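You operate a simulated robot arm through the tools that you are given. There is no shell and no other tool.

The job below is to be done with a simulated robot arm. You get a single attempt, and the scene is never put back.

## Task
Couple the orange connector and set its probe on the test post.
Fine: connector on the orange input; station button off first, on again after; turned till it locks; the board stays latched; the display ends at 5.0 V.

It is judged by the outcome, as a careful person would: the job done as asked, and still so three seconds after it is handed in. It fails if anything else is knocked over, pushed out of place, dropped, spilled or broken.

## Robot
A 7-joint arm with a two-finger parallel gripper, fixed in place. Base frame: the origin is on the floor under the middle of its stand, x ahead of it, y to its left, z up; the work surface is at about z = 0.75. Readings come in m, degrees, newtons and seconds.
With the tool pointing down near the work surface it reaches from about 0.2 to 0.68 m from the base axis. Its first joint turns from -66.0 to 66.0 degrees. Payload 2.4 kg.
Tool frame: the origin (TCP) lies between the finger pads and is the grasp point; the fingertips stand 0.03 m ahead of it; z points along the fingers, y is the line along which they close. The gripper opens to 0.094 m. The fingers are 0.028 m wide and 0.01 m thick; the gripper's body (0.05 by 0.096 m) begins 0.055 m behind the TCP.
Orientation is told as [roll, pitch, yaw] about the base's x, y, z axes, in that order, counted from this pose: with the fingers straight down and closing along the base's y, the tool's x points along the base's -x, its y along +y and its z along -z.

## Interface
- The arm moves only by the tool apply_moves. Its arguments are lists of equal length, an entry for each row: "travel": the shift along the tool's x, y, z in units of 150 mm (1.0 is 150 mm), a list of three; "delta_rot": the turn, a rotation vector about the tool's x, y, z in units of 90 degrees (1.0 is 90 degrees), a list of three; "fingers": the opening in per cent of the stroke, from 0 (shut) to 100 (fully open). In form: {"travel": [[x, y, z], ...], "delta_rot": [[rx, ry, rz], ...], "fingers": [fingers, ...]}. A call has 1 to 20 rows; each row is the pose to reach, as a shift and turn from the pose commanded when the call began, along the tool's axes at that moment. A call with a number of a shift or a turn outside -1 to 1 is refused whole. Rows are played at 5 a second. More than 0.05 m and 8.6 degrees between two rows, or a gripper value outside its range, and nothing of the call is played. Where a pose cannot be reached the arm comes as near as it can. A force on the tool above 40 N (or 10 N above the force at the start of the call, whichever is more), or a blocked arm, ends the call early, and 0.2 s more pass. Each finger travels about 0.153 m/s and halts on what it meets, pressing with about 35 N; the grip force reading is that of the motor and also rises with nothing between the fingers. The clock runs only during rows and for 0.2 s after the last one: add rows that repeat a pose to give the fingers time. It gives the time, the measured TCP pose, the force on the tool (base axes), the opening and the grip force at its end, in the units of the frame above (readings bear some noise), with the torque about the TCP (base axes, N m) and any sound that the robot's microphone picked up.
- Cameras (640 x 400 px; columns grow to the right, rows downward): "scene" is fixed at [0.025, 0.472, 1.4346]; the picture's right is [-0.83, -0.56, 0.00], its down [-0.37, 0.55, -0.75] and it looks along [0.42, -0.62, -0.67] (base axes); focal length 332 px, centre (320, 200). "wrist" rides on the gripper at [0.076, 0.014, -0.102] in the tool frame; the picture's right is [-0.18, 0.98, 0.00], its down [-0.75, -0.14, -0.64] and it looks along [-0.63, -0.12, 0.77] (tool axes); focal length 243 px, centre (320, 200).
- get_image(camera): a new picture of that camera. It takes no simulated time.
- locate(camera, pixels): for up to 12 pixels [column, row] of the newest picture of that camera ("zoom" is the newest enlarged one), the place [x, y, z] in the base frame of the surface seen there, good to about 0.003 m. It takes no simulated time.
- enlarge(camera, box): a new picture of the part [left, top, right, bottom] of that camera's present view, enlarged. It takes no simulated time.
- sign_off(): hands the job in; it is judged then, once.

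Open the gripper and draw the arm clear of the work before you hand the job in, unless the task says otherwise.

The tools are called after "Call:" as a command line: name --argument value ..., lists and objects as JSON in quotes. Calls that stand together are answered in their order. apply_moves: Moves the arm, as the interface text tells. Its arguments: {"type":"object","properties":{"travel":{"type":"array"},"delta_rot":{"type":"array"},"fingers":{"type":"array"}},"required":["travel","delta_rot","fingers"]} The other tools are called the same way: get_image (camera) takes a picture; locate (camera, pixels) gives the place of the surface under pixels of a picture; enlarge (camera, box) takes an enlarged picture of a part of a camera's view; sign_off () hands the job in.

At the start:

```text
time: 0.0
eef_pos: [0.4431, -0.0243, 1.0527]
ee_rot: [0.0, 0.0, 0.1]
contact_force: [0.2, 0.5, -0.8]
ft_torque: [0.0, 0.04, -0.01]
opening: 0.0939
finger_force: 0.1
```

scene: 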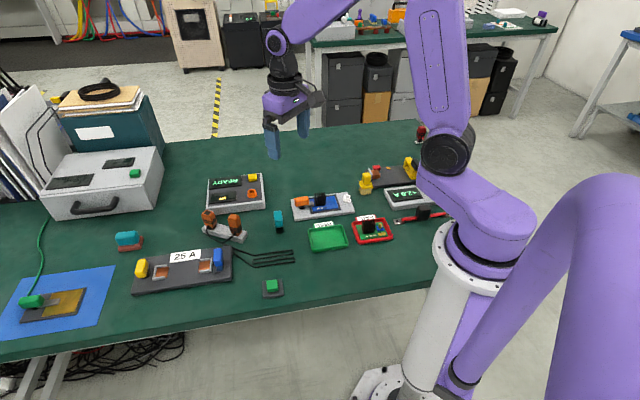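
wrist: 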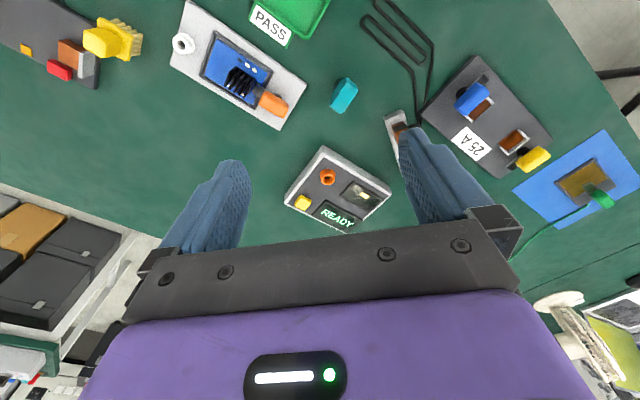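

I start by looking at the station with READY display near scene pixel (237,190), the board at (322,205), and the orange things at (222,222). I take enlarged pictures.

Call:
enlarge --camera "scene" --box '[190, 160, 310, 250]'

Call:
enlarge --camera "scene" --box '[280, 150, 460, 260]'

Call:
enlarge --camera "wrist" --box '[160, 0, 440, 240]'

Call:
enlarge --camera "scene" --box '[0, 140, 300, 340]'

```text
4.44 times, centred on (250, 205) of scene
```

zoom: 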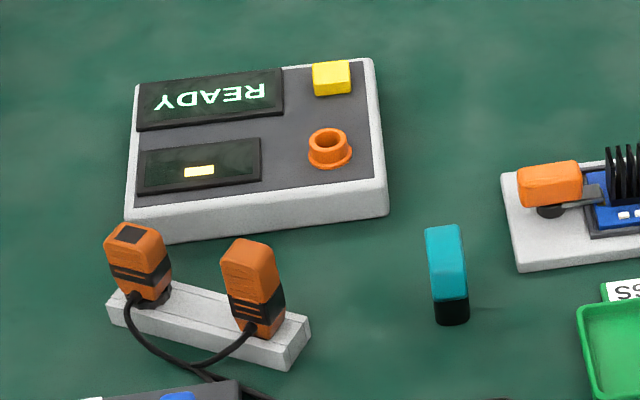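

```text
3.56 times, centred on (370, 205) of scene
```

zoom: 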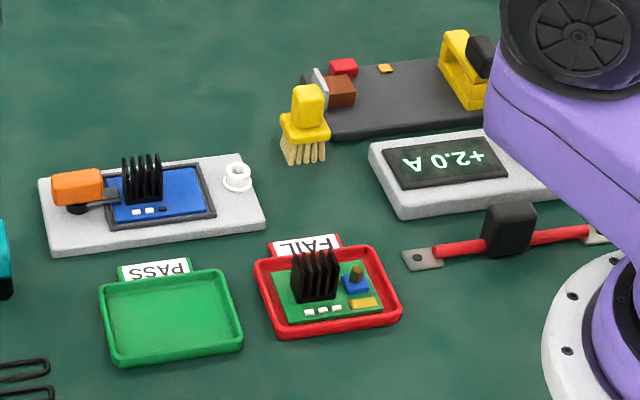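

```text
1.67 times, centred on (300, 120) of wrist
```

zoom: 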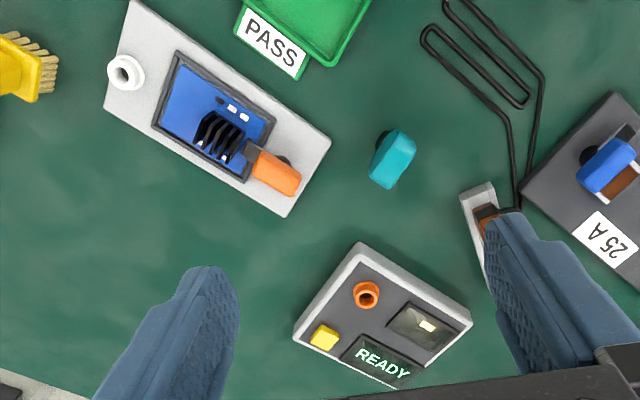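

```text
2.00 times, centred on (150, 240) of scene
```

zoom: 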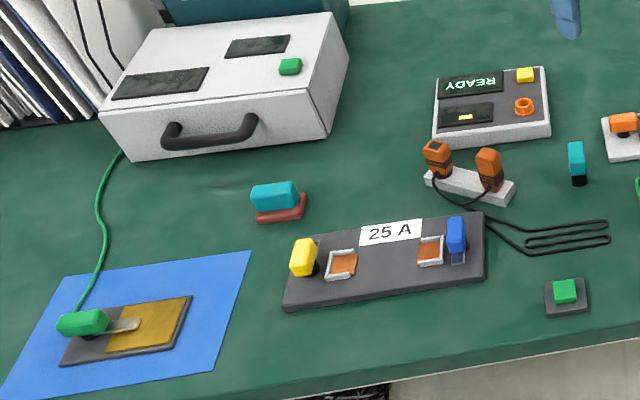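

The enlarged views show two orange plugs joined by a cable in a grey rest (zoom 1: (137,265) and (255,285)), the orange socket (330,148), yellow button (331,78) and a white ringed post on the board's fixture. I locate these in the scene picture.

Call:
get_image --camera "scene"

Call:
locate --camera "scene" --pixels '[[252, 177], [252, 193], [252, 188], [237, 183], [234, 198], [208, 214], [234, 218], [210, 233], [240, 240], [346, 199], [302, 202], [272, 287]]'

Call:
enlarge --camera "scene" --box '[195, 165, 275, 215]'

Call:
enlarge --camera "scene" --box '[195, 200, 275, 250]'

Call:
enlarge --camera "scene" --box '[285, 180, 365, 230]'

```text
taken
```

scene: 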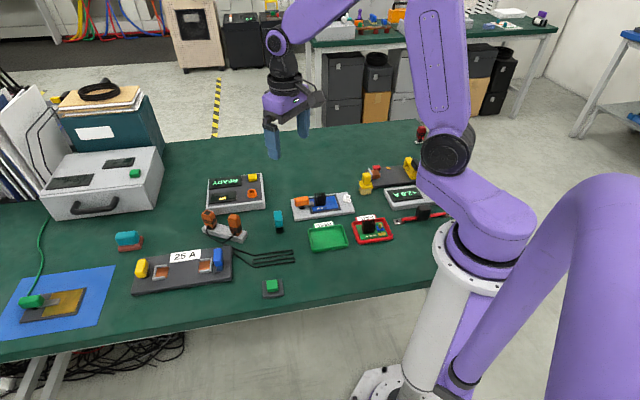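

```text
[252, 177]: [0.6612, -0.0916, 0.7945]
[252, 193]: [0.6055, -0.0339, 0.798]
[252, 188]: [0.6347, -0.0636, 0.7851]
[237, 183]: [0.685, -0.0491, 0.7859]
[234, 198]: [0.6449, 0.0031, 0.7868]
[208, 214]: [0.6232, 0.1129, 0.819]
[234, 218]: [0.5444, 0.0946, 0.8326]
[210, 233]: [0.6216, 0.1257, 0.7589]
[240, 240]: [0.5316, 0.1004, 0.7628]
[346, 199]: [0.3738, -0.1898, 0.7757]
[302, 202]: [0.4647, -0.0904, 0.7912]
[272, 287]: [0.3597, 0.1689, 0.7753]
```

```text
8.00 times, centred on (235, 190) of scene
```

zoom: 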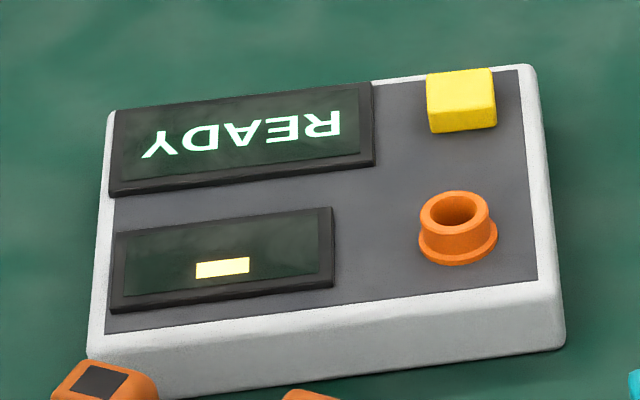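

```text
8.00 times, centred on (235, 225) of scene
```

zoom: 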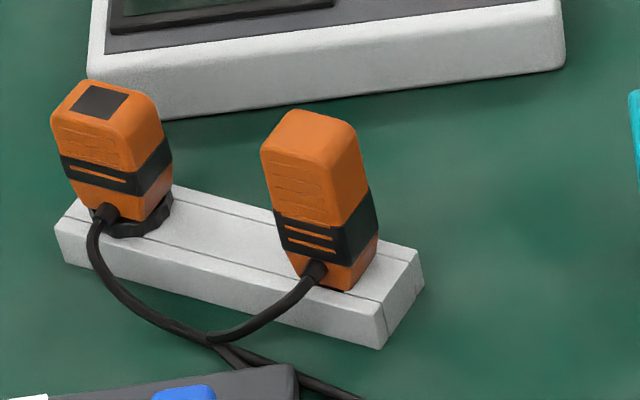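

```text
8.00 times, centred on (325, 205) of scene
```

zoom: 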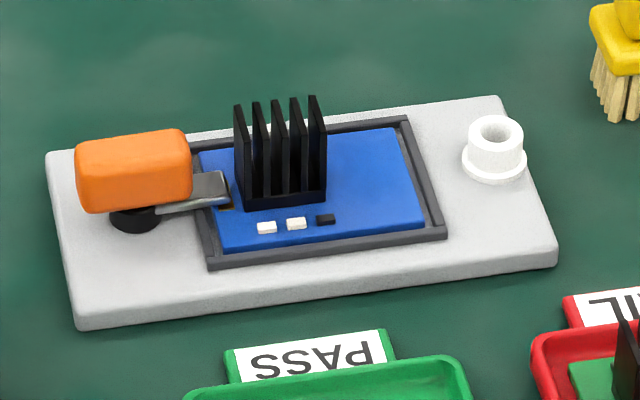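

The left orange plug has a black knurled ring (the connector) and the right one has none (the probe); the white post is at about (0.374,-0.190,0.776). I move to hover lower in front of the station to look at it closely with the wrist camera.

Call:
apply_moves --travel '[[-0.128, 0.007, 0.205], [-0.256, 0.014, 0.41], [-0.385, 0.022, 0.614], [-0.513, 0.029, 0.818]]' --delta_rot '[[0, 0, 0], [0, 0, 0], [0, 0, 0], [0, 0, 0]]' --fingers '[100, 100, 100, 100]'

Call:
get_image --camera "wrist"

```text
time: 1.0
eef_pos: [0.5195, -0.0181, 0.9303]
ee_rot: [0.1, -0.1, 0.0]
contact_force: [1.0, -0.5, 0.3]
ft_torque: [0.01, 0.0, 0.06]
opening: 0.0939
finger_force: 0.0
```

```text
taken
```

wrist: 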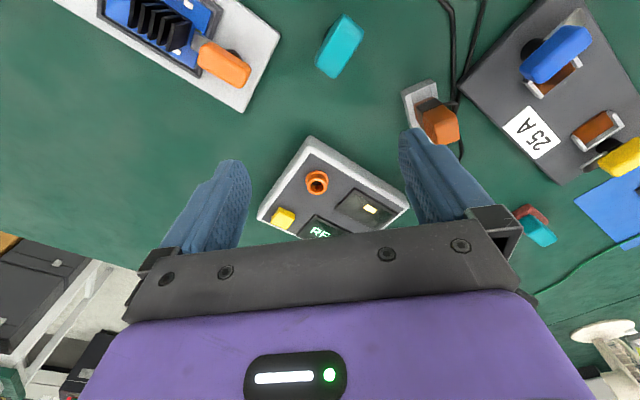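

The station shows at (330,190) between the fingers, with the socket at (317,181). I enlarge this and the plugs at (430,110).

Call:
enlarge --camera "wrist" --box '[250, 130, 410, 240]'

Call:
locate --camera "wrist" --pixels '[[317, 181], [283, 218], [311, 138], [406, 205], [258, 216], [370, 208], [440, 122], [429, 103]]'

Call:
enlarge --camera "wrist" --box '[390, 60, 490, 170]'

```text
3.64 times, centred on (330, 185) of wrist
```

zoom: 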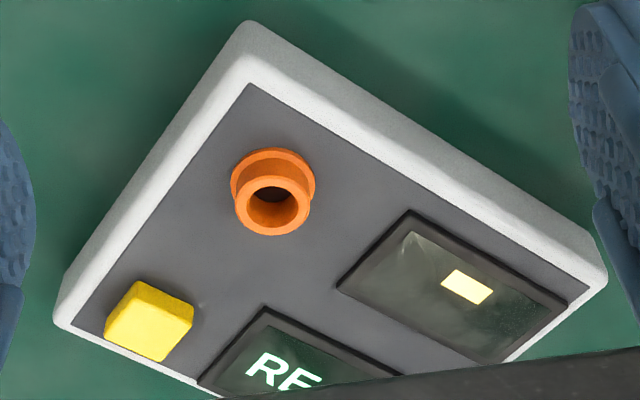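

```text
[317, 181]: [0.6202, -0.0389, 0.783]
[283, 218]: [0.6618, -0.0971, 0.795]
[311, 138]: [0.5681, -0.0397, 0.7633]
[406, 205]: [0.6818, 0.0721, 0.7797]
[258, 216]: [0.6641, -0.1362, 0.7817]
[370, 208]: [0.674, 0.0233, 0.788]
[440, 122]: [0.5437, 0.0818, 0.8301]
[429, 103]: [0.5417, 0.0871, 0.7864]
```

```text
3.64 times, centred on (440, 115) of wrist
```

zoom: 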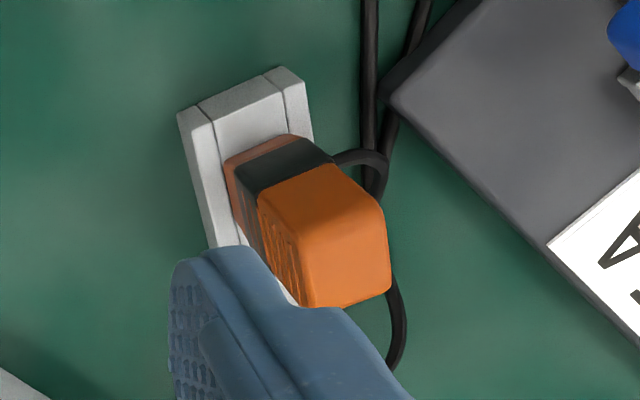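

The socket ring is at about (0.620,-0.04,0.79). Next I move sideways over the plug rest to see the two plugs between the fingers.

Call:
apply_moves --travel '[[0.05, 0.25, 0], [0.1, 0.5, 0], [0.15, 0.75, 0], [0.2, 0.95, 0]]' --delta_rot '[[0, 0, 0], [0, 0, 0], [0, 0, 0], [0, 0, 0]]' --fingers '[100, 100, 100, 100]'

Call:
get_image --camera "wrist"

Call:
enlarge --camera "wrist" --box '[230, 80, 430, 220]'

```text
time: 2.0
eef_pos: [0.4893, 0.1234, 0.9317]
ee_rot: [0.1, 0.0, 0.0]
contact_force: [0.0, 0.3, -0.4]
ft_torque: [0.01, 0.0, -0.02]
opening: 0.094
finger_force: 0.0
```

```text
taken
```

wrist: 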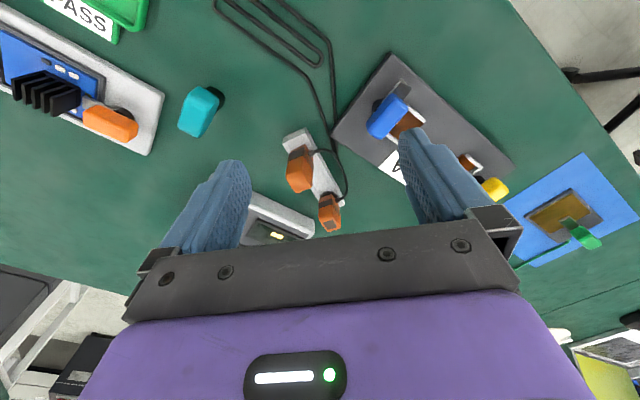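

```text
2.86 times, centred on (330, 150) of wrist
```

zoom: 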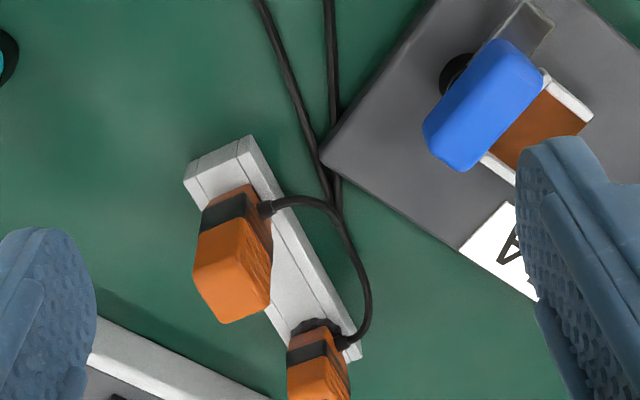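

The two plugs stand in the rest with cables leaving on their +y sides. I locate the edges of both plug bodies and of the rest in this enlarged picture.

Call:
locate --camera "zoom" --pixels '[[230, 300], [200, 262], [262, 285], [228, 318], [215, 205], [258, 195], [205, 175], [250, 140], [320, 385], [305, 362], [345, 365], [358, 355]]'

Call:
enlarge --camera "scene" --box '[195, 203, 255, 248]'

Call:
enlarge --camera "wrist" --box '[270, 120, 360, 240]'

```text
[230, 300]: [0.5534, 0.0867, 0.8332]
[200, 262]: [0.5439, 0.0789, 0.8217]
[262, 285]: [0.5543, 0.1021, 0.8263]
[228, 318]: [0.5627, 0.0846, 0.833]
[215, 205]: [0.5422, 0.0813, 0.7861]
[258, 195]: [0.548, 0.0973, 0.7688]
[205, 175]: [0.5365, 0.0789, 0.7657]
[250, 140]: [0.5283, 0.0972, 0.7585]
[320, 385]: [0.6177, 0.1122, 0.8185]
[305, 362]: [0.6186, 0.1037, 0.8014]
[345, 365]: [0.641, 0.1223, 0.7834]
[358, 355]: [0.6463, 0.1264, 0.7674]
```

```text
8.89 times, centred on (225, 226) of scene
```

zoom: 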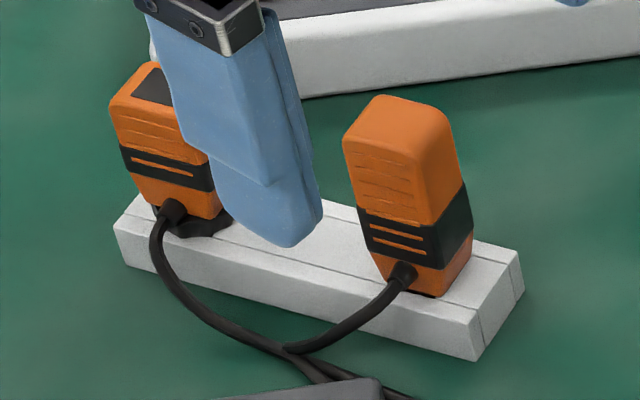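

```text
3.33 times, centred on (315, 180) of wrist
```

zoom: 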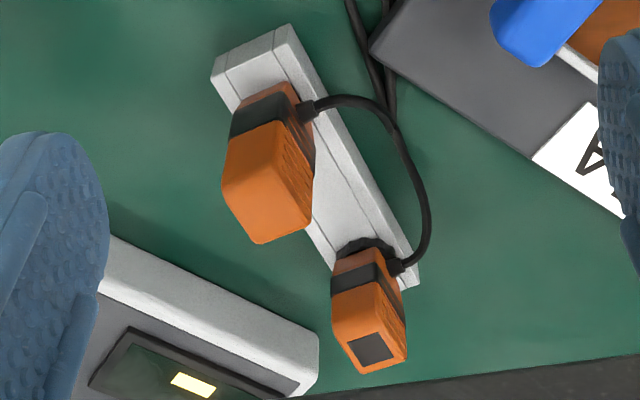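

I zoom tightly on the socket, the connector's ring and the white post from the scene camera to look for keys, notches or marks.

Call:
enlarge --camera "scene" --box '[240, 184, 264, 200]'

Call:
enlarge --camera "scene" --box '[200, 206, 228, 240]'

Call:
enlarge --camera "scene" --box '[335, 190, 359, 206]'

Call:
enlarge --camera "scene" --box '[205, 170, 270, 215]'

```text
16.00 times, centred on (252, 192) of scene
```

zoom: 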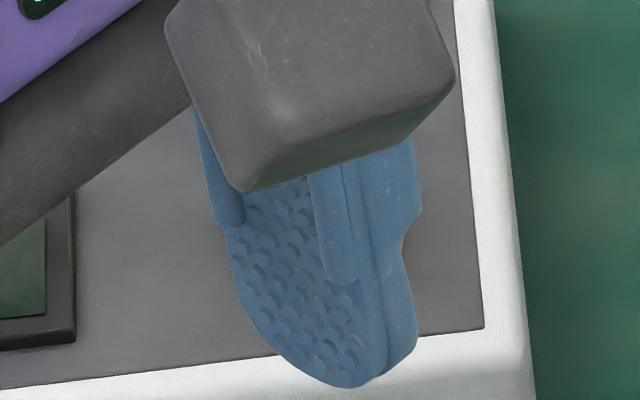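

```text
11.76 times, centred on (214, 223) of scene
```

zoom: 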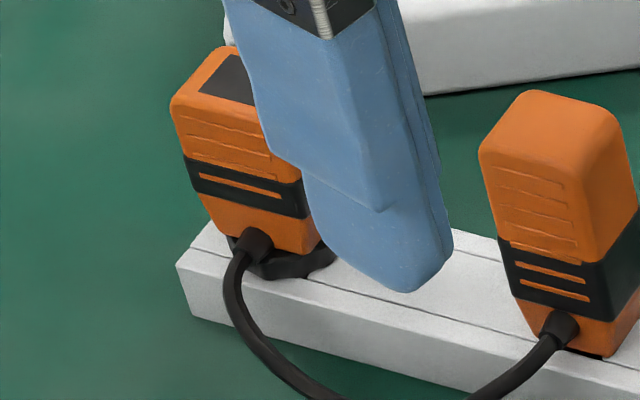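

```text
16.00 times, centred on (347, 198) of scene
```

zoom: 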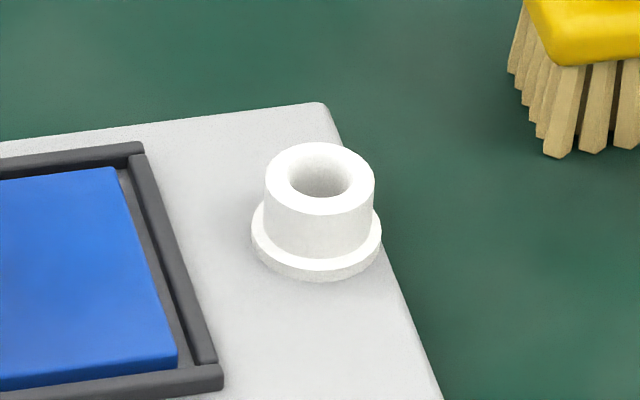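

```text
8.89 times, centred on (238, 192) of scene
```

zoom: 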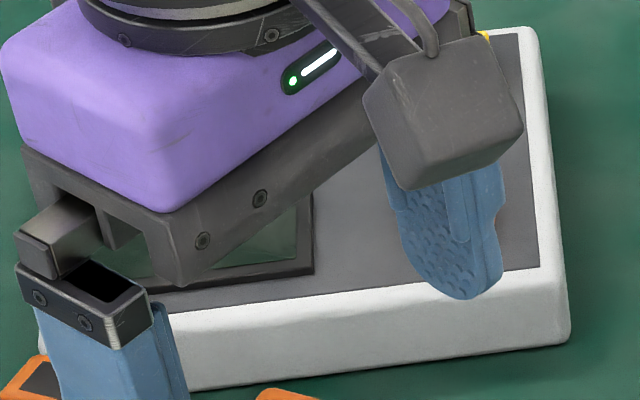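

The white post is a plain tube with a hole, and no key marks show on the plugs. First job is the yellow button at about (0.661,-0.095, top 0.796): I close the gripper and move toward it at a safe height.

Call:
apply_moves --travel '[[-0.15, -0.18, 0], [-0.3, -0.36, 0], [-0.45, -0.54, 0], [-0.6, -0.733, 0], [-0.6, -0.733, 0]]' --delta_rot '[[0, 0, 0], [0, 0, 0], [0, 0, 0], [0, 0, 0], [0, 0, 0]]' --fingers '[60, 20, 0, 0, 0]'

```text
time: 3.2
eef_pos: [0.5789, 0.0135, 0.9313]
ee_rot: [-0.1, 0.0, 0.0]
contact_force: [0.2, 0.1, 0.1]
ft_torque: [0.02, -0.02, 0.01]
opening: 0.0001
finger_force: 33.2
```

The gripper is shut. I now move over the button at (0.661,-0.095) at TCP height 0.88.

Call:
apply_moves --travel '[[-0.137, -0.181, 0.085], [-0.274, -0.362, 0.171], [-0.41, -0.542, 0.256], [-0.547, -0.723, 0.342], [-0.547, -0.723, 0.342]]' --delta_rot '[[0, 0, 0], [0, 0, 0], [0, 0, 0], [0, 0, 0], [0, 0, 0]]' --fingers '[0, 0, 0, 0, 0]'

Call:
get_image --camera "wrist"

Call:
enlarge --camera "scene" --box '[205, 150, 285, 210]'

Call:
enlarge --camera "wrist" --box '[260, 90, 400, 180]'

```text
time: 4.4
eef_pos: [0.6605, -0.0947, 0.8775]
ee_rot: [0.0, 0.0, -0.1]
contact_force: [0.9, -0.7, -0.4]
ft_torque: [-0.02, -0.01, 0.01]
opening: 0.0
finger_force: 33.4
```

```text
taken
```

wrist: 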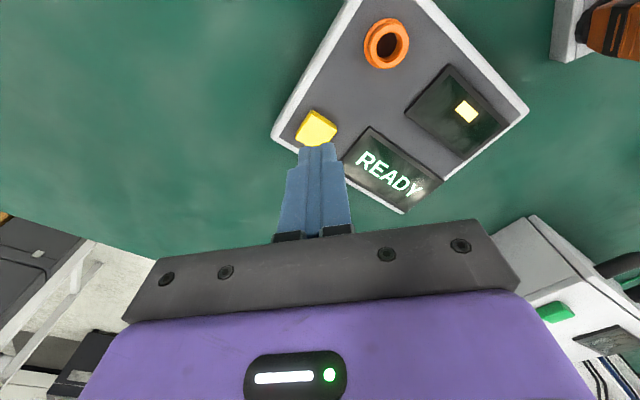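

```text
6.67 times, centred on (245, 180) of scene
```

zoom: 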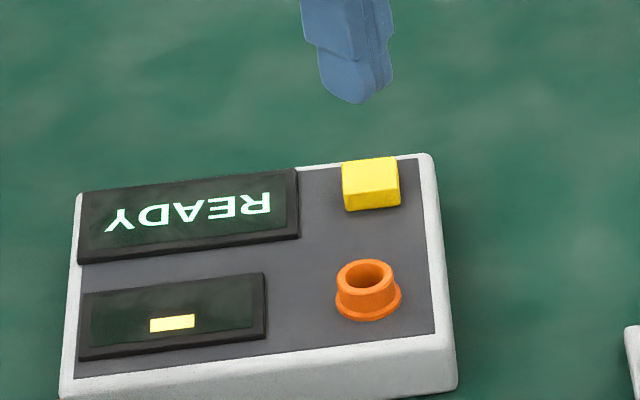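

```text
4.44 times, centred on (330, 135) of wrist
```

zoom: 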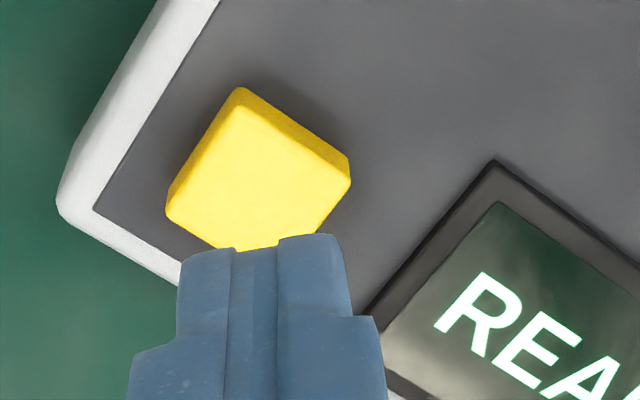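

The shut fingers hang above the yellow button; I locate its corners and the socket ring from this nearer view to check centring.

Call:
locate --camera "zoom" --pixels '[[240, 108], [345, 175], [172, 212], [260, 180], [300, 240], [230, 240]]'

Call:
locate --camera "wrist" --pixels '[[377, 30], [400, 28], [391, 22], [391, 60], [368, 45], [409, 45], [388, 43], [450, 70], [508, 125], [445, 180], [528, 110]]'

Call:
enlarge --camera "wrist" --box '[350, 5, 430, 85]'

```text
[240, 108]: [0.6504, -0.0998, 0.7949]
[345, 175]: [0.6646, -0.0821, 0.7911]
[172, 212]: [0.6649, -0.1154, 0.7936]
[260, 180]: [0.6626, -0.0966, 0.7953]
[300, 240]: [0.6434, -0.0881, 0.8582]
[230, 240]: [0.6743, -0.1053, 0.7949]
```

```text
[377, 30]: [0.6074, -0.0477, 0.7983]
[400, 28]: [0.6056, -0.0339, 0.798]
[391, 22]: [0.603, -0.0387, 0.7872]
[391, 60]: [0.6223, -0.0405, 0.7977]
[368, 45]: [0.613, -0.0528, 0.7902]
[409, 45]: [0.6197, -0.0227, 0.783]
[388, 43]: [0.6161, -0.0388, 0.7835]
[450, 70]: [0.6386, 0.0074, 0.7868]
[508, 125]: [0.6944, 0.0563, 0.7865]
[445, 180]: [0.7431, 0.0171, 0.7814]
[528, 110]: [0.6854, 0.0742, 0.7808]
```

```text
5.00 times, centred on (390, 45) of wrist
```

zoom: 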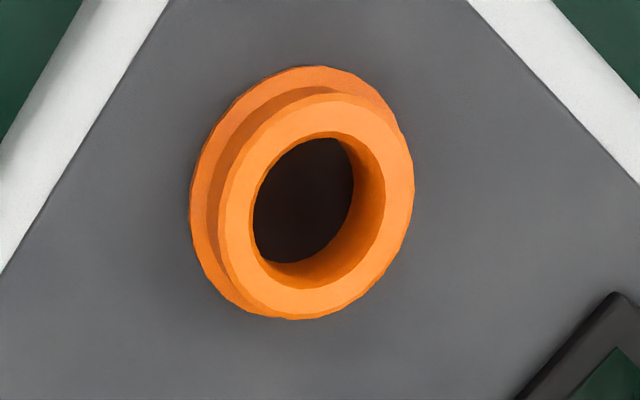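

The button centre is about (0.664,-0.098). I locate the top rim of the socket for its centre before pressing.

Call:
locate --camera "zoom" --pixels '[[237, 205], [398, 190], [330, 112], [290, 302], [260, 150], [375, 270], [270, 275], [385, 130], [300, 210], [200, 210], [310, 72], [310, 190]]'

```text
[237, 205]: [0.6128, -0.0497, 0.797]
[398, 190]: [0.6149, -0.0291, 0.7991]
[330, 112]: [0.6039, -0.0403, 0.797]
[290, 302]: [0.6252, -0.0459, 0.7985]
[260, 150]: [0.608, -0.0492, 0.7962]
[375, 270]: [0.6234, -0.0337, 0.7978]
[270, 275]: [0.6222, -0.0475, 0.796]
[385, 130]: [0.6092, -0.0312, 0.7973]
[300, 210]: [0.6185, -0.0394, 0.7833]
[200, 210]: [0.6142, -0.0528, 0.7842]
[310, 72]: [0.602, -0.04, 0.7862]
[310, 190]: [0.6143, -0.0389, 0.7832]
```

The socket centre comes out at (0.615,-0.041) with rim at z 0.7975. Now I centre over the button and press down in small steps.

Call:
apply_moves --travel '[[-0.023, -0.022, 0.1], [-0.023, -0.022, 0.25], [-0.023, -0.022, 0.32], [-0.023, -0.022, 0.345], [-0.023, -0.022, 0.358], [-0.023, -0.022, 0.365]]' --delta_rot '[[0, 0, 0], [0, 0, 0], [0, 0, 0], [0, 0, 0], [0, 0, 0], [0, 0, 0]]' --fingers '[0, 0, 0, 0, 0, 0]'

Call:
enlarge --camera "scene" --box '[205, 150, 285, 210]'

```text
time: 5.8
eef_pos: [0.6635, -0.0982, 0.8239]
ee_rot: [0.0, 0.1, 0.1]
contact_force: [-0.5, -0.5, 0.4]
ft_torque: [-0.01, 0.0, 0.03]
opening: 0.0
finger_force: 33.1
```

```text
6.67 times, centred on (245, 180) of scene
```

zoom: 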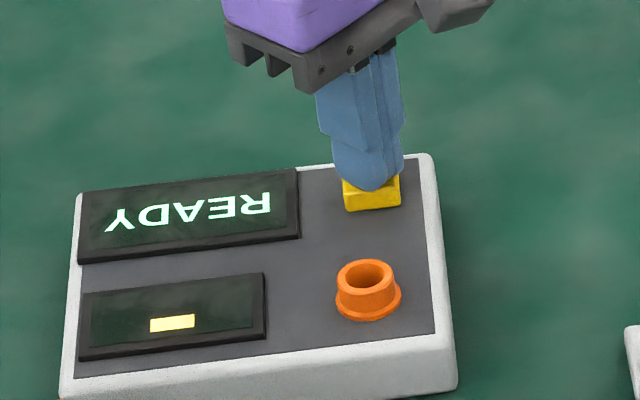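

The fingertips sit at the button's top with no force yet and the display still reads READY. I press further by 1.5 mm steps, up to 6 mm.

Call:
apply_moves --travel '[[0, 0, 0.01], [0, 0, 0.02], [0, 0, 0.03], [0, 0, 0.04]]' --delta_rot '[[0, 0, 0], [0, 0, 0], [0, 0, 0], [0, 0, 0]]' --fingers '[0, 0, 0, 0]'

Call:
enlarge --camera "scene" --box '[205, 150, 285, 210]'

```text
time: 6.8
eef_pos: [0.6639, -0.0974, 0.819]
ee_rot: [0.0, -0.1, 0.1]
contact_force: [-3.1, 2.9, 11.7]
ft_torque: [0.07, 0.12, -0.01]
opening: 0.0
finger_force: 32.5
heard: click
```

```text
6.67 times, centred on (245, 180) of scene
```

zoom: 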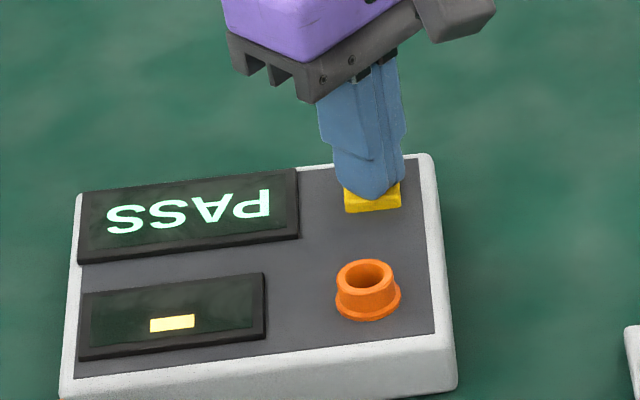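

A click was heard and the display changed from READY to PASS. I lift off the button and watch the display.

Call:
apply_moves --travel '[[0, 0, -0.05], [0, 0, -0.15], [0, 0, -0.3]]' --delta_rot '[[0, 0, 0], [0, 0, 0], [0, 0, 0]]' --fingers '[0, 0, 0]'

Call:
enlarge --camera "scene" --box '[205, 150, 285, 210]'

Call:
get_image --camera "scene"

Call:
enlarge --camera "scene" --box '[40, 130, 180, 220]'

Call:
enlarge --camera "scene" --box '[350, 150, 450, 230]'

Call:
enlarge --camera "scene" --box '[240, 240, 310, 300]'

```text
time: 7.6
eef_pos: [0.6629, -0.0993, 0.8628]
ee_rot: [0.0, 0.0, 0.0]
contact_force: [0.2, -0.1, -0.7]
ft_torque: [-0.01, 0.0, -0.03]
opening: 0.0
finger_force: 33.3
```

```text
6.67 times, centred on (245, 180) of scene
```

zoom: 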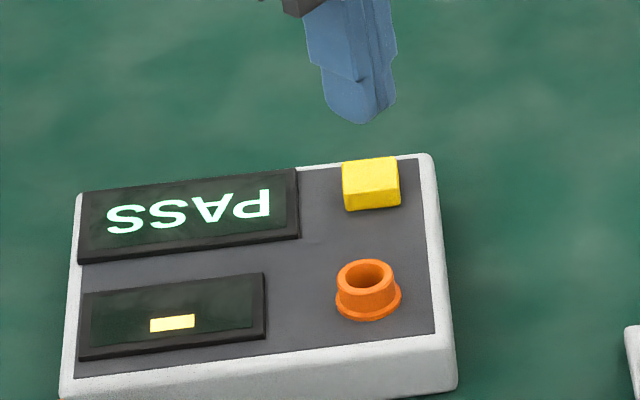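

```text
taken
```

scene: 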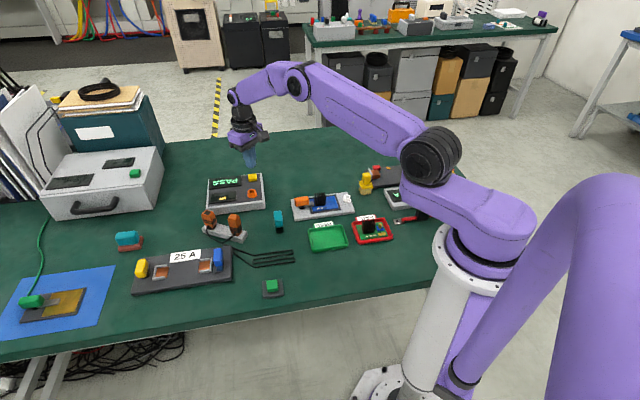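

```text
4.44 times, centred on (110, 175) of scene
```

zoom: 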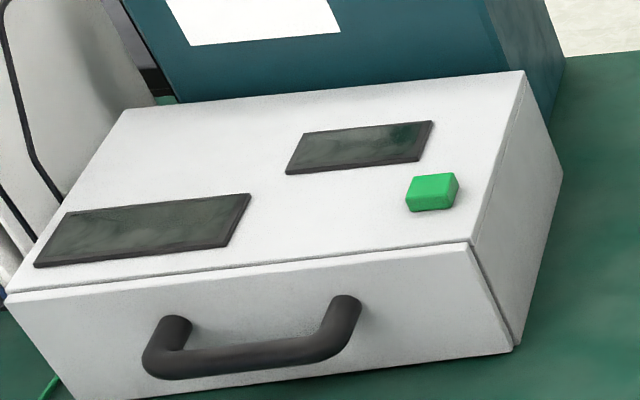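

```text
5.00 times, centred on (400, 190) of scene
```

zoom: 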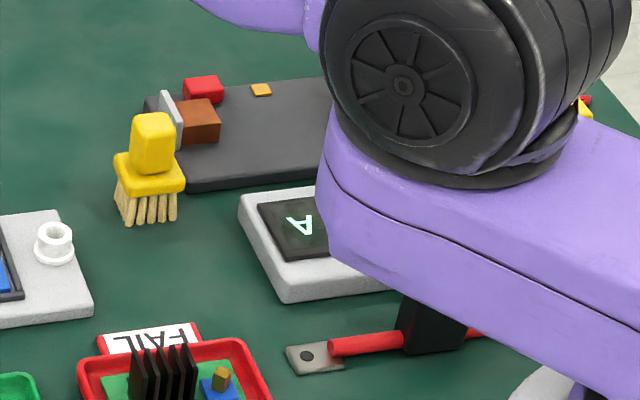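

```text
6.67 times, centred on (275, 270) of scene
```

zoom: 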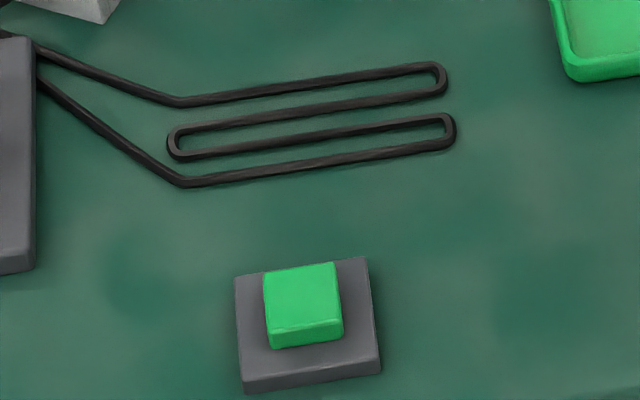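

The display holds PASS and the small lamp bar in the second window is still lit, so this press seems to have run a test rather than switched the station off. I look closer at the lamp window and at the separate green button pad, and let a second pass as I draw back.

Call:
apply_moves --travel '[[0.15, 0.1, -0.2], [0.3, 0.2, -0.35], [0.45, 0.3, -0.45], [0.6, 0.4, -0.5], [0.6, 0.4, -0.5], [0.6, 0.4, -0.5]]' --delta_rot '[[0, 0, 0], [0, 0, 0], [0, 0, 0], [0, 0, 0], [0, 0, 0], [0, 0, 0]]' --fingers '[0, 0, 0, 0, 0, 0]'

Call:
enlarge --camera "scene" --box '[205, 165, 270, 215]'

Call:
enlarge --camera "scene" --box '[205, 190, 240, 212]'

Call:
get_image --camera "wrist"

Call:
enlarge --camera "scene" --box '[110, 220, 260, 310]'

```text
time: 9.0
eef_pos: [0.5755, -0.039, 0.937]
ee_rot: [0.0, 0.0, -0.1]
contact_force: [0.6, 0.1, 0.8]
ft_torque: [0.01, 0.03, 0.01]
opening: 0.0001
finger_force: 33.7
```

```text
8.00 times, centred on (238, 190) of scene
```

zoom: 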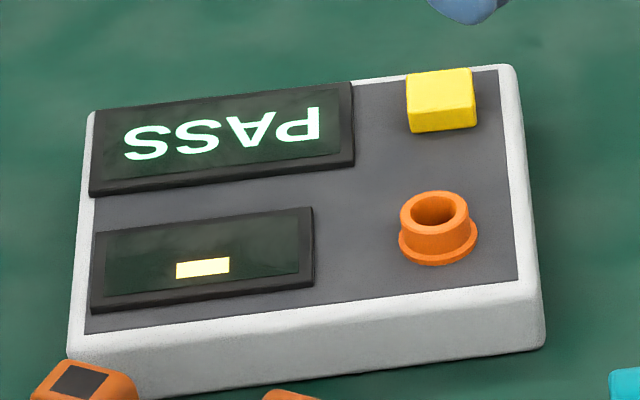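

```text
16.00 times, centred on (222, 201) of scene
```

zoom: 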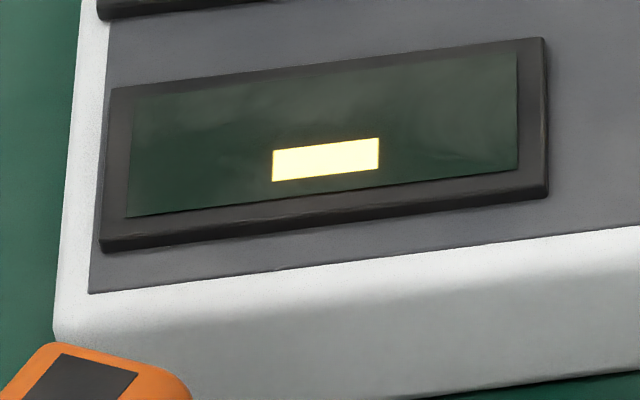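

```text
taken
```

wrist: 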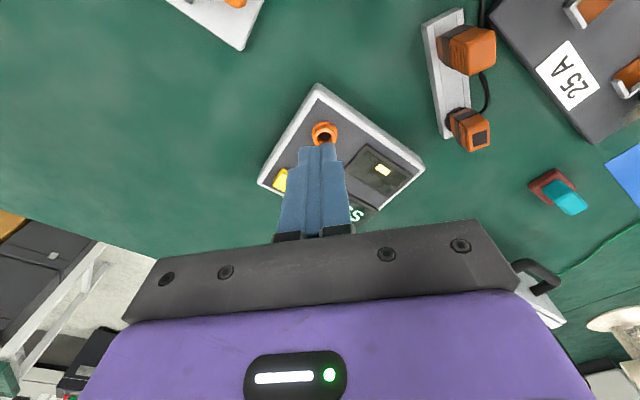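

```text
4.27 times, centred on (185, 265) of scene
```

zoom: 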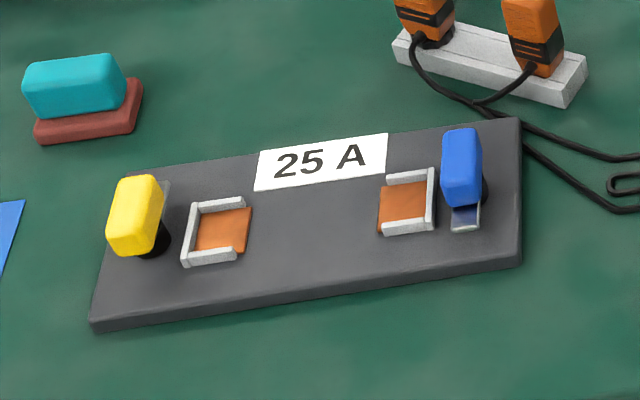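

The display still says PASS and the yellow bar is unchanged. I zoom with the wrist camera on the lamp window and panel for any lettering.

Call:
enlarge --camera "wrist" --box '[340, 140, 420, 195]'

Call:
enlarge --camera "wrist" --box '[420, 5, 520, 165]'

Call:
enlarge --camera "scene" --box '[258, 272, 290, 302]'

Call:
enlarge --camera "scene" --box '[285, 185, 365, 255]'

```text
7.27 times, centred on (380, 168) of wrist
```

zoom: 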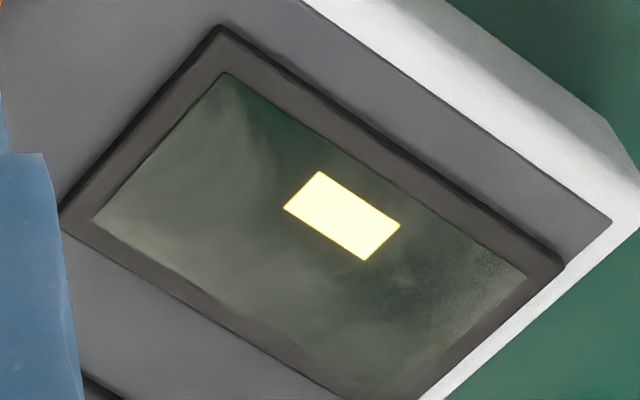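

```text
2.50 times, centred on (470, 85) of wrist
```

zoom: 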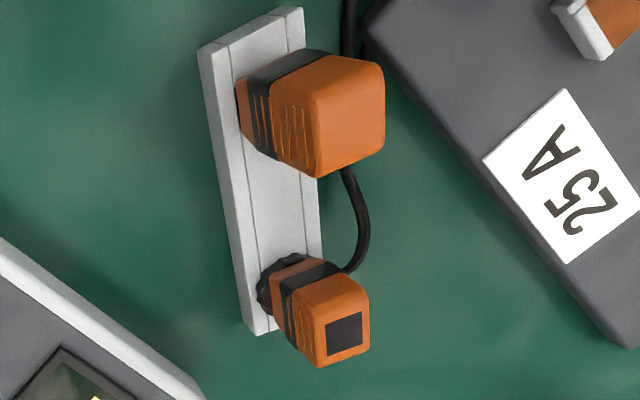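

```text
13.33 times, centred on (274, 287) of scene
```

zoom: 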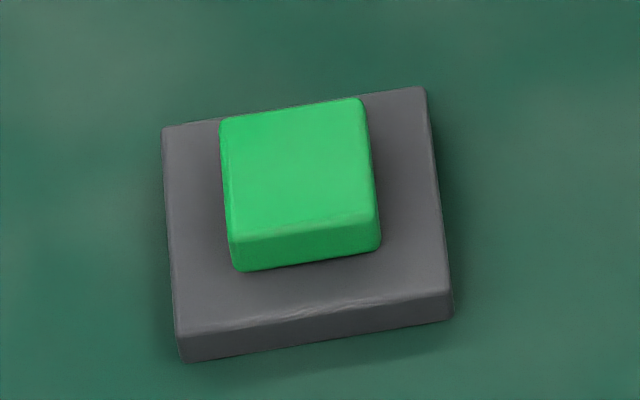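

```text
5.71 times, centred on (325, 220) of scene
```

zoom: 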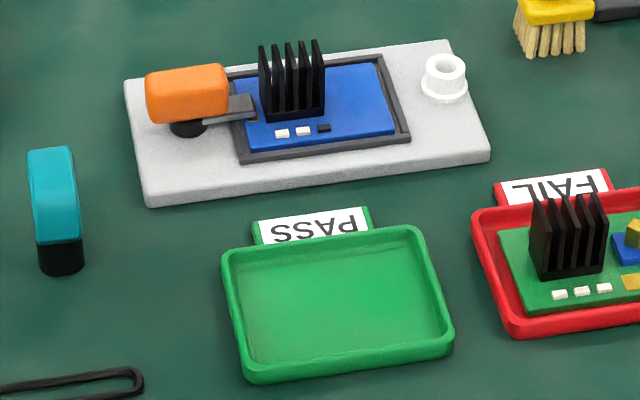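

No lettering exists on the lamp window or the green pad. To learn whether the yellow button toggles, I press it once more and watch both windows.

Call:
apply_moves --travel '[[-0.2, -0.13, 0.17], [-0.4, -0.26, 0.34], [-0.59, -0.393, 0.513], [-0.59, -0.393, 0.7], [-0.59, -0.393, 0.75], [-0.59, -0.393, 0.77], [-0.59, -0.393, 0.785], [-0.59, -0.393, 0.795]]' --delta_rot '[[0, 0, 0], [0, 0, 0], [0, 0, 0], [0, 0, 0], [0, 0, 0], [0, 0, 0], [0, 0, 0], [0, 0, 0]]' --fingers '[0, 0, 0, 0, 0, 0, 0, 0]'

Call:
enlarge --camera "scene" --box '[205, 150, 285, 210]'

```text
time: 10.8
eef_pos: [0.6624, -0.0949, 0.8203]
ee_rot: [0.0, -0.1, 0.2]
contact_force: [0.7, 3.3, 6.5]
ft_torque: [0.03, 0.01, 0.01]
opening: 0.0001
finger_force: 33.1
heard: click
```

```text
6.67 times, centred on (245, 180) of scene
```

zoom: 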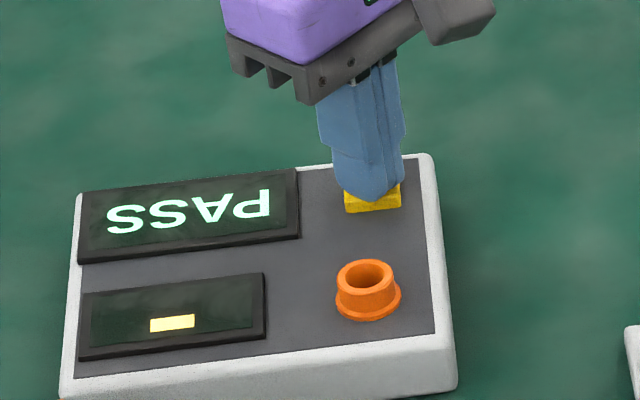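

A click came but PASS stays, so the yellow button is only a test button and not an on/off switch. I lift clear and locate the other two buttons: the pad's green one at (272,287) and the case's green one at (134,173).

Call:
apply_moves --travel '[[0, 0, -0.05], [0, 0, -0.2], [0.1, 0.1, -0.4], [0.3, 0.2, -0.6], [0.5, 0.3, -0.75]]' --delta_rot '[[0, 0, 0], [0, 0, 0], [0, 0, 0], [0, 0, 0], [0, 0, 0]]' --fingers '[0, 0, 0, 0, 0]'

Call:
get_image --camera "scene"

Call:
locate --camera "scene" --pixels '[[134, 173], [272, 285], [267, 282], [277, 281], [268, 292], [278, 290], [264, 295], [283, 292], [118, 160], [70, 182], [30, 300], [414, 190]]'

Call:
get_image --camera "wrist"

```text
time: 12.0
eef_pos: [0.5873, -0.0534, 0.9307]
ee_rot: [0.1, -0.1, 0.0]
contact_force: [-0.1, -0.6, -0.2]
ft_torque: [-0.06, 0.01, 0.02]
opening: 0.0001
finger_force: 32.6
```

```text
taken
```

scene: 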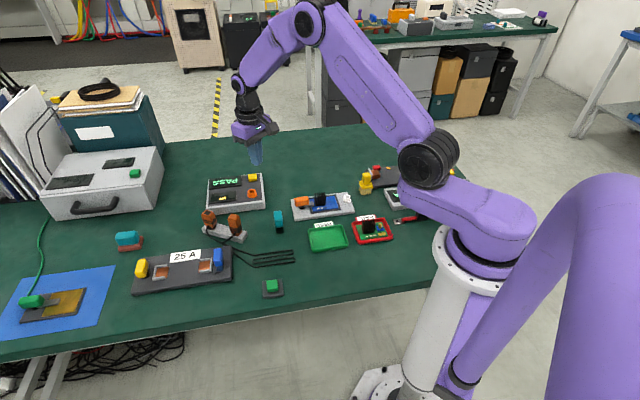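

```text
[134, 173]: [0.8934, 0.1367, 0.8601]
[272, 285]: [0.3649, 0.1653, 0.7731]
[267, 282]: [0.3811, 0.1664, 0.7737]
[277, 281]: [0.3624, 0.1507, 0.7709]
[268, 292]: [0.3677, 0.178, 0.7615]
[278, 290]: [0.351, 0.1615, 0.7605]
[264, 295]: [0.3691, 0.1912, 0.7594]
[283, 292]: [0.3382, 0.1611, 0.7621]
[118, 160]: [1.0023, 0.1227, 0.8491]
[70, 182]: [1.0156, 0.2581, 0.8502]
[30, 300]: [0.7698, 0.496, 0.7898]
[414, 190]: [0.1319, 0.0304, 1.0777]
```

```text
taken
```

wrist: 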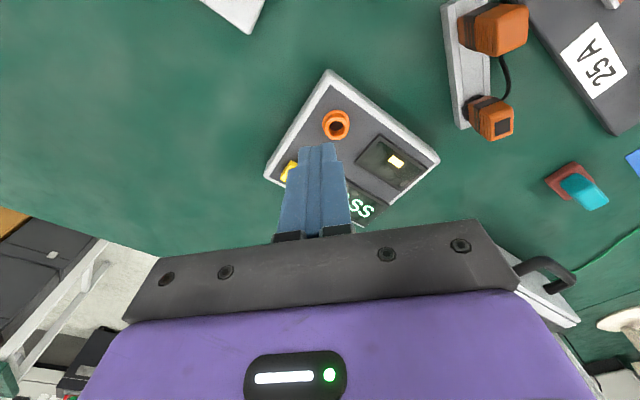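

The case's button at x 0.89 is out of reach, and the pad's green button at about (0.366,0.165,0.773) is well within reach, so I take the pad as the station button. I move over it in two calls.

Call:
apply_moves --travel '[[0.2, 0.18, 0], [0.4, 0.36, 0], [0.6, 0.54, 0], [0.8, 0.713, 0]]' --delta_rot '[[0, 0, 0], [0, 0, 0], [0, 0, 0], [0, 0, 0]]' --fingers '[0, 0, 0, 0]'

Call:
apply_moves --travel '[[0.17, 0.18, 0.06], [0.35, 0.36, 0.12], [0.52, 0.54, 0.18], [0.68, 0.74, 0.25], [0.68, 0.74, 0.25]]' --delta_rot '[[0, 0, 0], [0, 0, 0], [0, 0, 0], [0, 0, 0], [0, 0, 0]]' --fingers '[0, 0, 0, 0, 0]'

Call:
get_image --camera "wrist"

Call:
enlarge --camera "scene" --box '[200, 160, 300, 300]'

```text
time: 13.0
eef_pos: [0.4695, 0.0542, 0.9328]
ee_rot: [0.0, 0.0, 0.0]
contact_force: [-0.2, -0.9, 0.6]
ft_torque: [0.03, -0.03, 0.0]
opening: 0.0001
finger_force: 33.0
```

```text
time: 14.2
eef_pos: [0.3649, 0.1691, 0.8948]
ee_rot: [0.0, 0.0, 0.0]
contact_force: [0.6, -0.2, 0.6]
ft_torque: [-0.02, -0.03, -0.02]
opening: 0.0
finger_force: 33.5
```

```text
taken
```

wrist: 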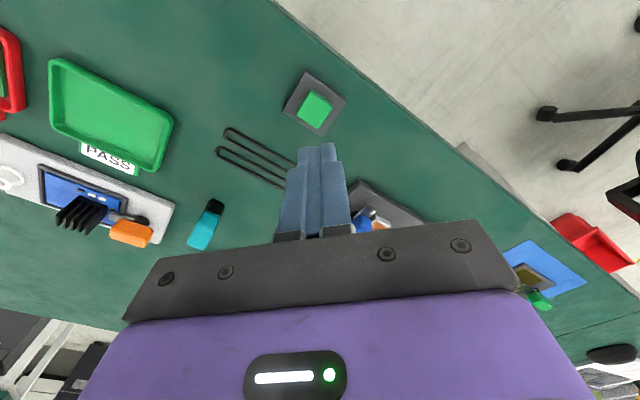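

```text
2.86 times, centred on (250, 230) of scene
```

zoom: 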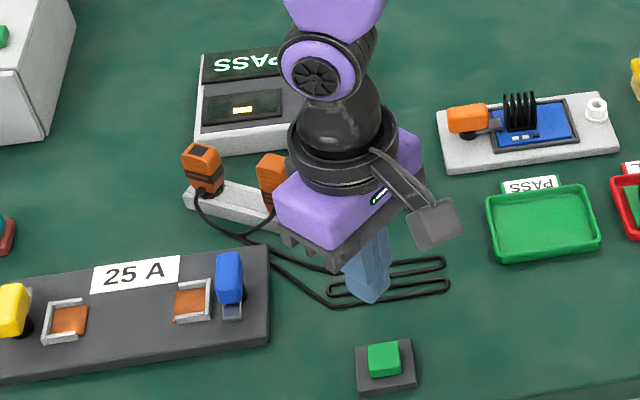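

The green pad shows in the wrist picture at (314,109); I locate its button's corners there.

Call:
locate --camera "wrist" --pixels '[[314, 108], [306, 95], [330, 103], [321, 124], [298, 117], [308, 72], [346, 101], [320, 135], [284, 110]]'

Call:
enlarge --camera "wrist" --box '[270, 60, 360, 145]'

```text
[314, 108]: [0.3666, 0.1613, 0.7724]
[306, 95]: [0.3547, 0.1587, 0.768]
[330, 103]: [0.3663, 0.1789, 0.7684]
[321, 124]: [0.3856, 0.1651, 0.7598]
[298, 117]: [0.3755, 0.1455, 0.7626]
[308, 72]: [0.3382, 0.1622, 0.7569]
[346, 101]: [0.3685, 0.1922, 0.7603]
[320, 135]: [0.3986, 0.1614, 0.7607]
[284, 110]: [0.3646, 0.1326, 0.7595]
```

```text
4.71 times, centred on (315, 102) of wrist
```

zoom: 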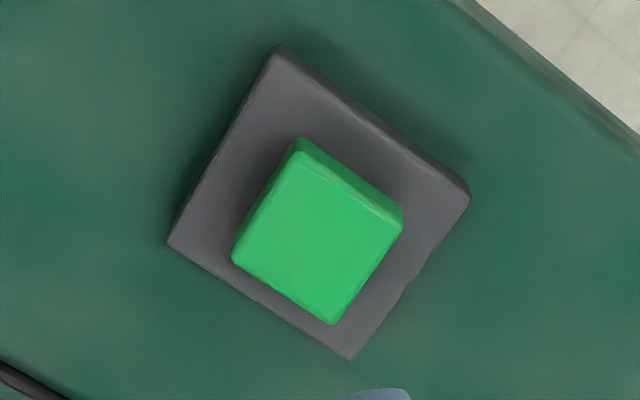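

The green button's centre is about (0.368,0.162), top 0.772. I press it straight down in small steps, expecting a click near TCP z 0.798.

Call:
apply_moves --travel '[[-0.02, -0.047, 0.25], [-0.02, -0.047, 0.5], [-0.02, -0.047, 0.6], [-0.02, -0.047, 0.62], [-0.02, -0.047, 0.632], [-0.02, -0.047, 0.642], [-0.02, -0.047, 0.65]]' --delta_rot '[[0, 0, 0], [0, 0, 0], [0, 0, 0], [0, 0, 0], [0, 0, 0], [0, 0, 0], [0, 0, 0]]' --fingers '[0, 0, 0, 0, 0, 0, 0]'

Call:
enlarge --camera "scene" --box '[200, 160, 300, 300]'

```text
time: 15.8
eef_pos: [0.3685, 0.1597, 0.7964]
ee_rot: [0.1, 0.0, 0.3]
contact_force: [-1.9, 9.1, 16.7]
ft_torque: [0.28, 0.07, -0.03]
opening: 0.0
finger_force: 32.0
heard: click
```

```text
2.86 times, centred on (250, 230) of scene
```

zoom: 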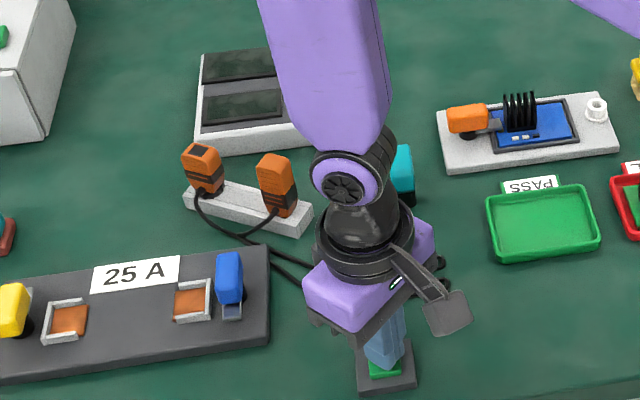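

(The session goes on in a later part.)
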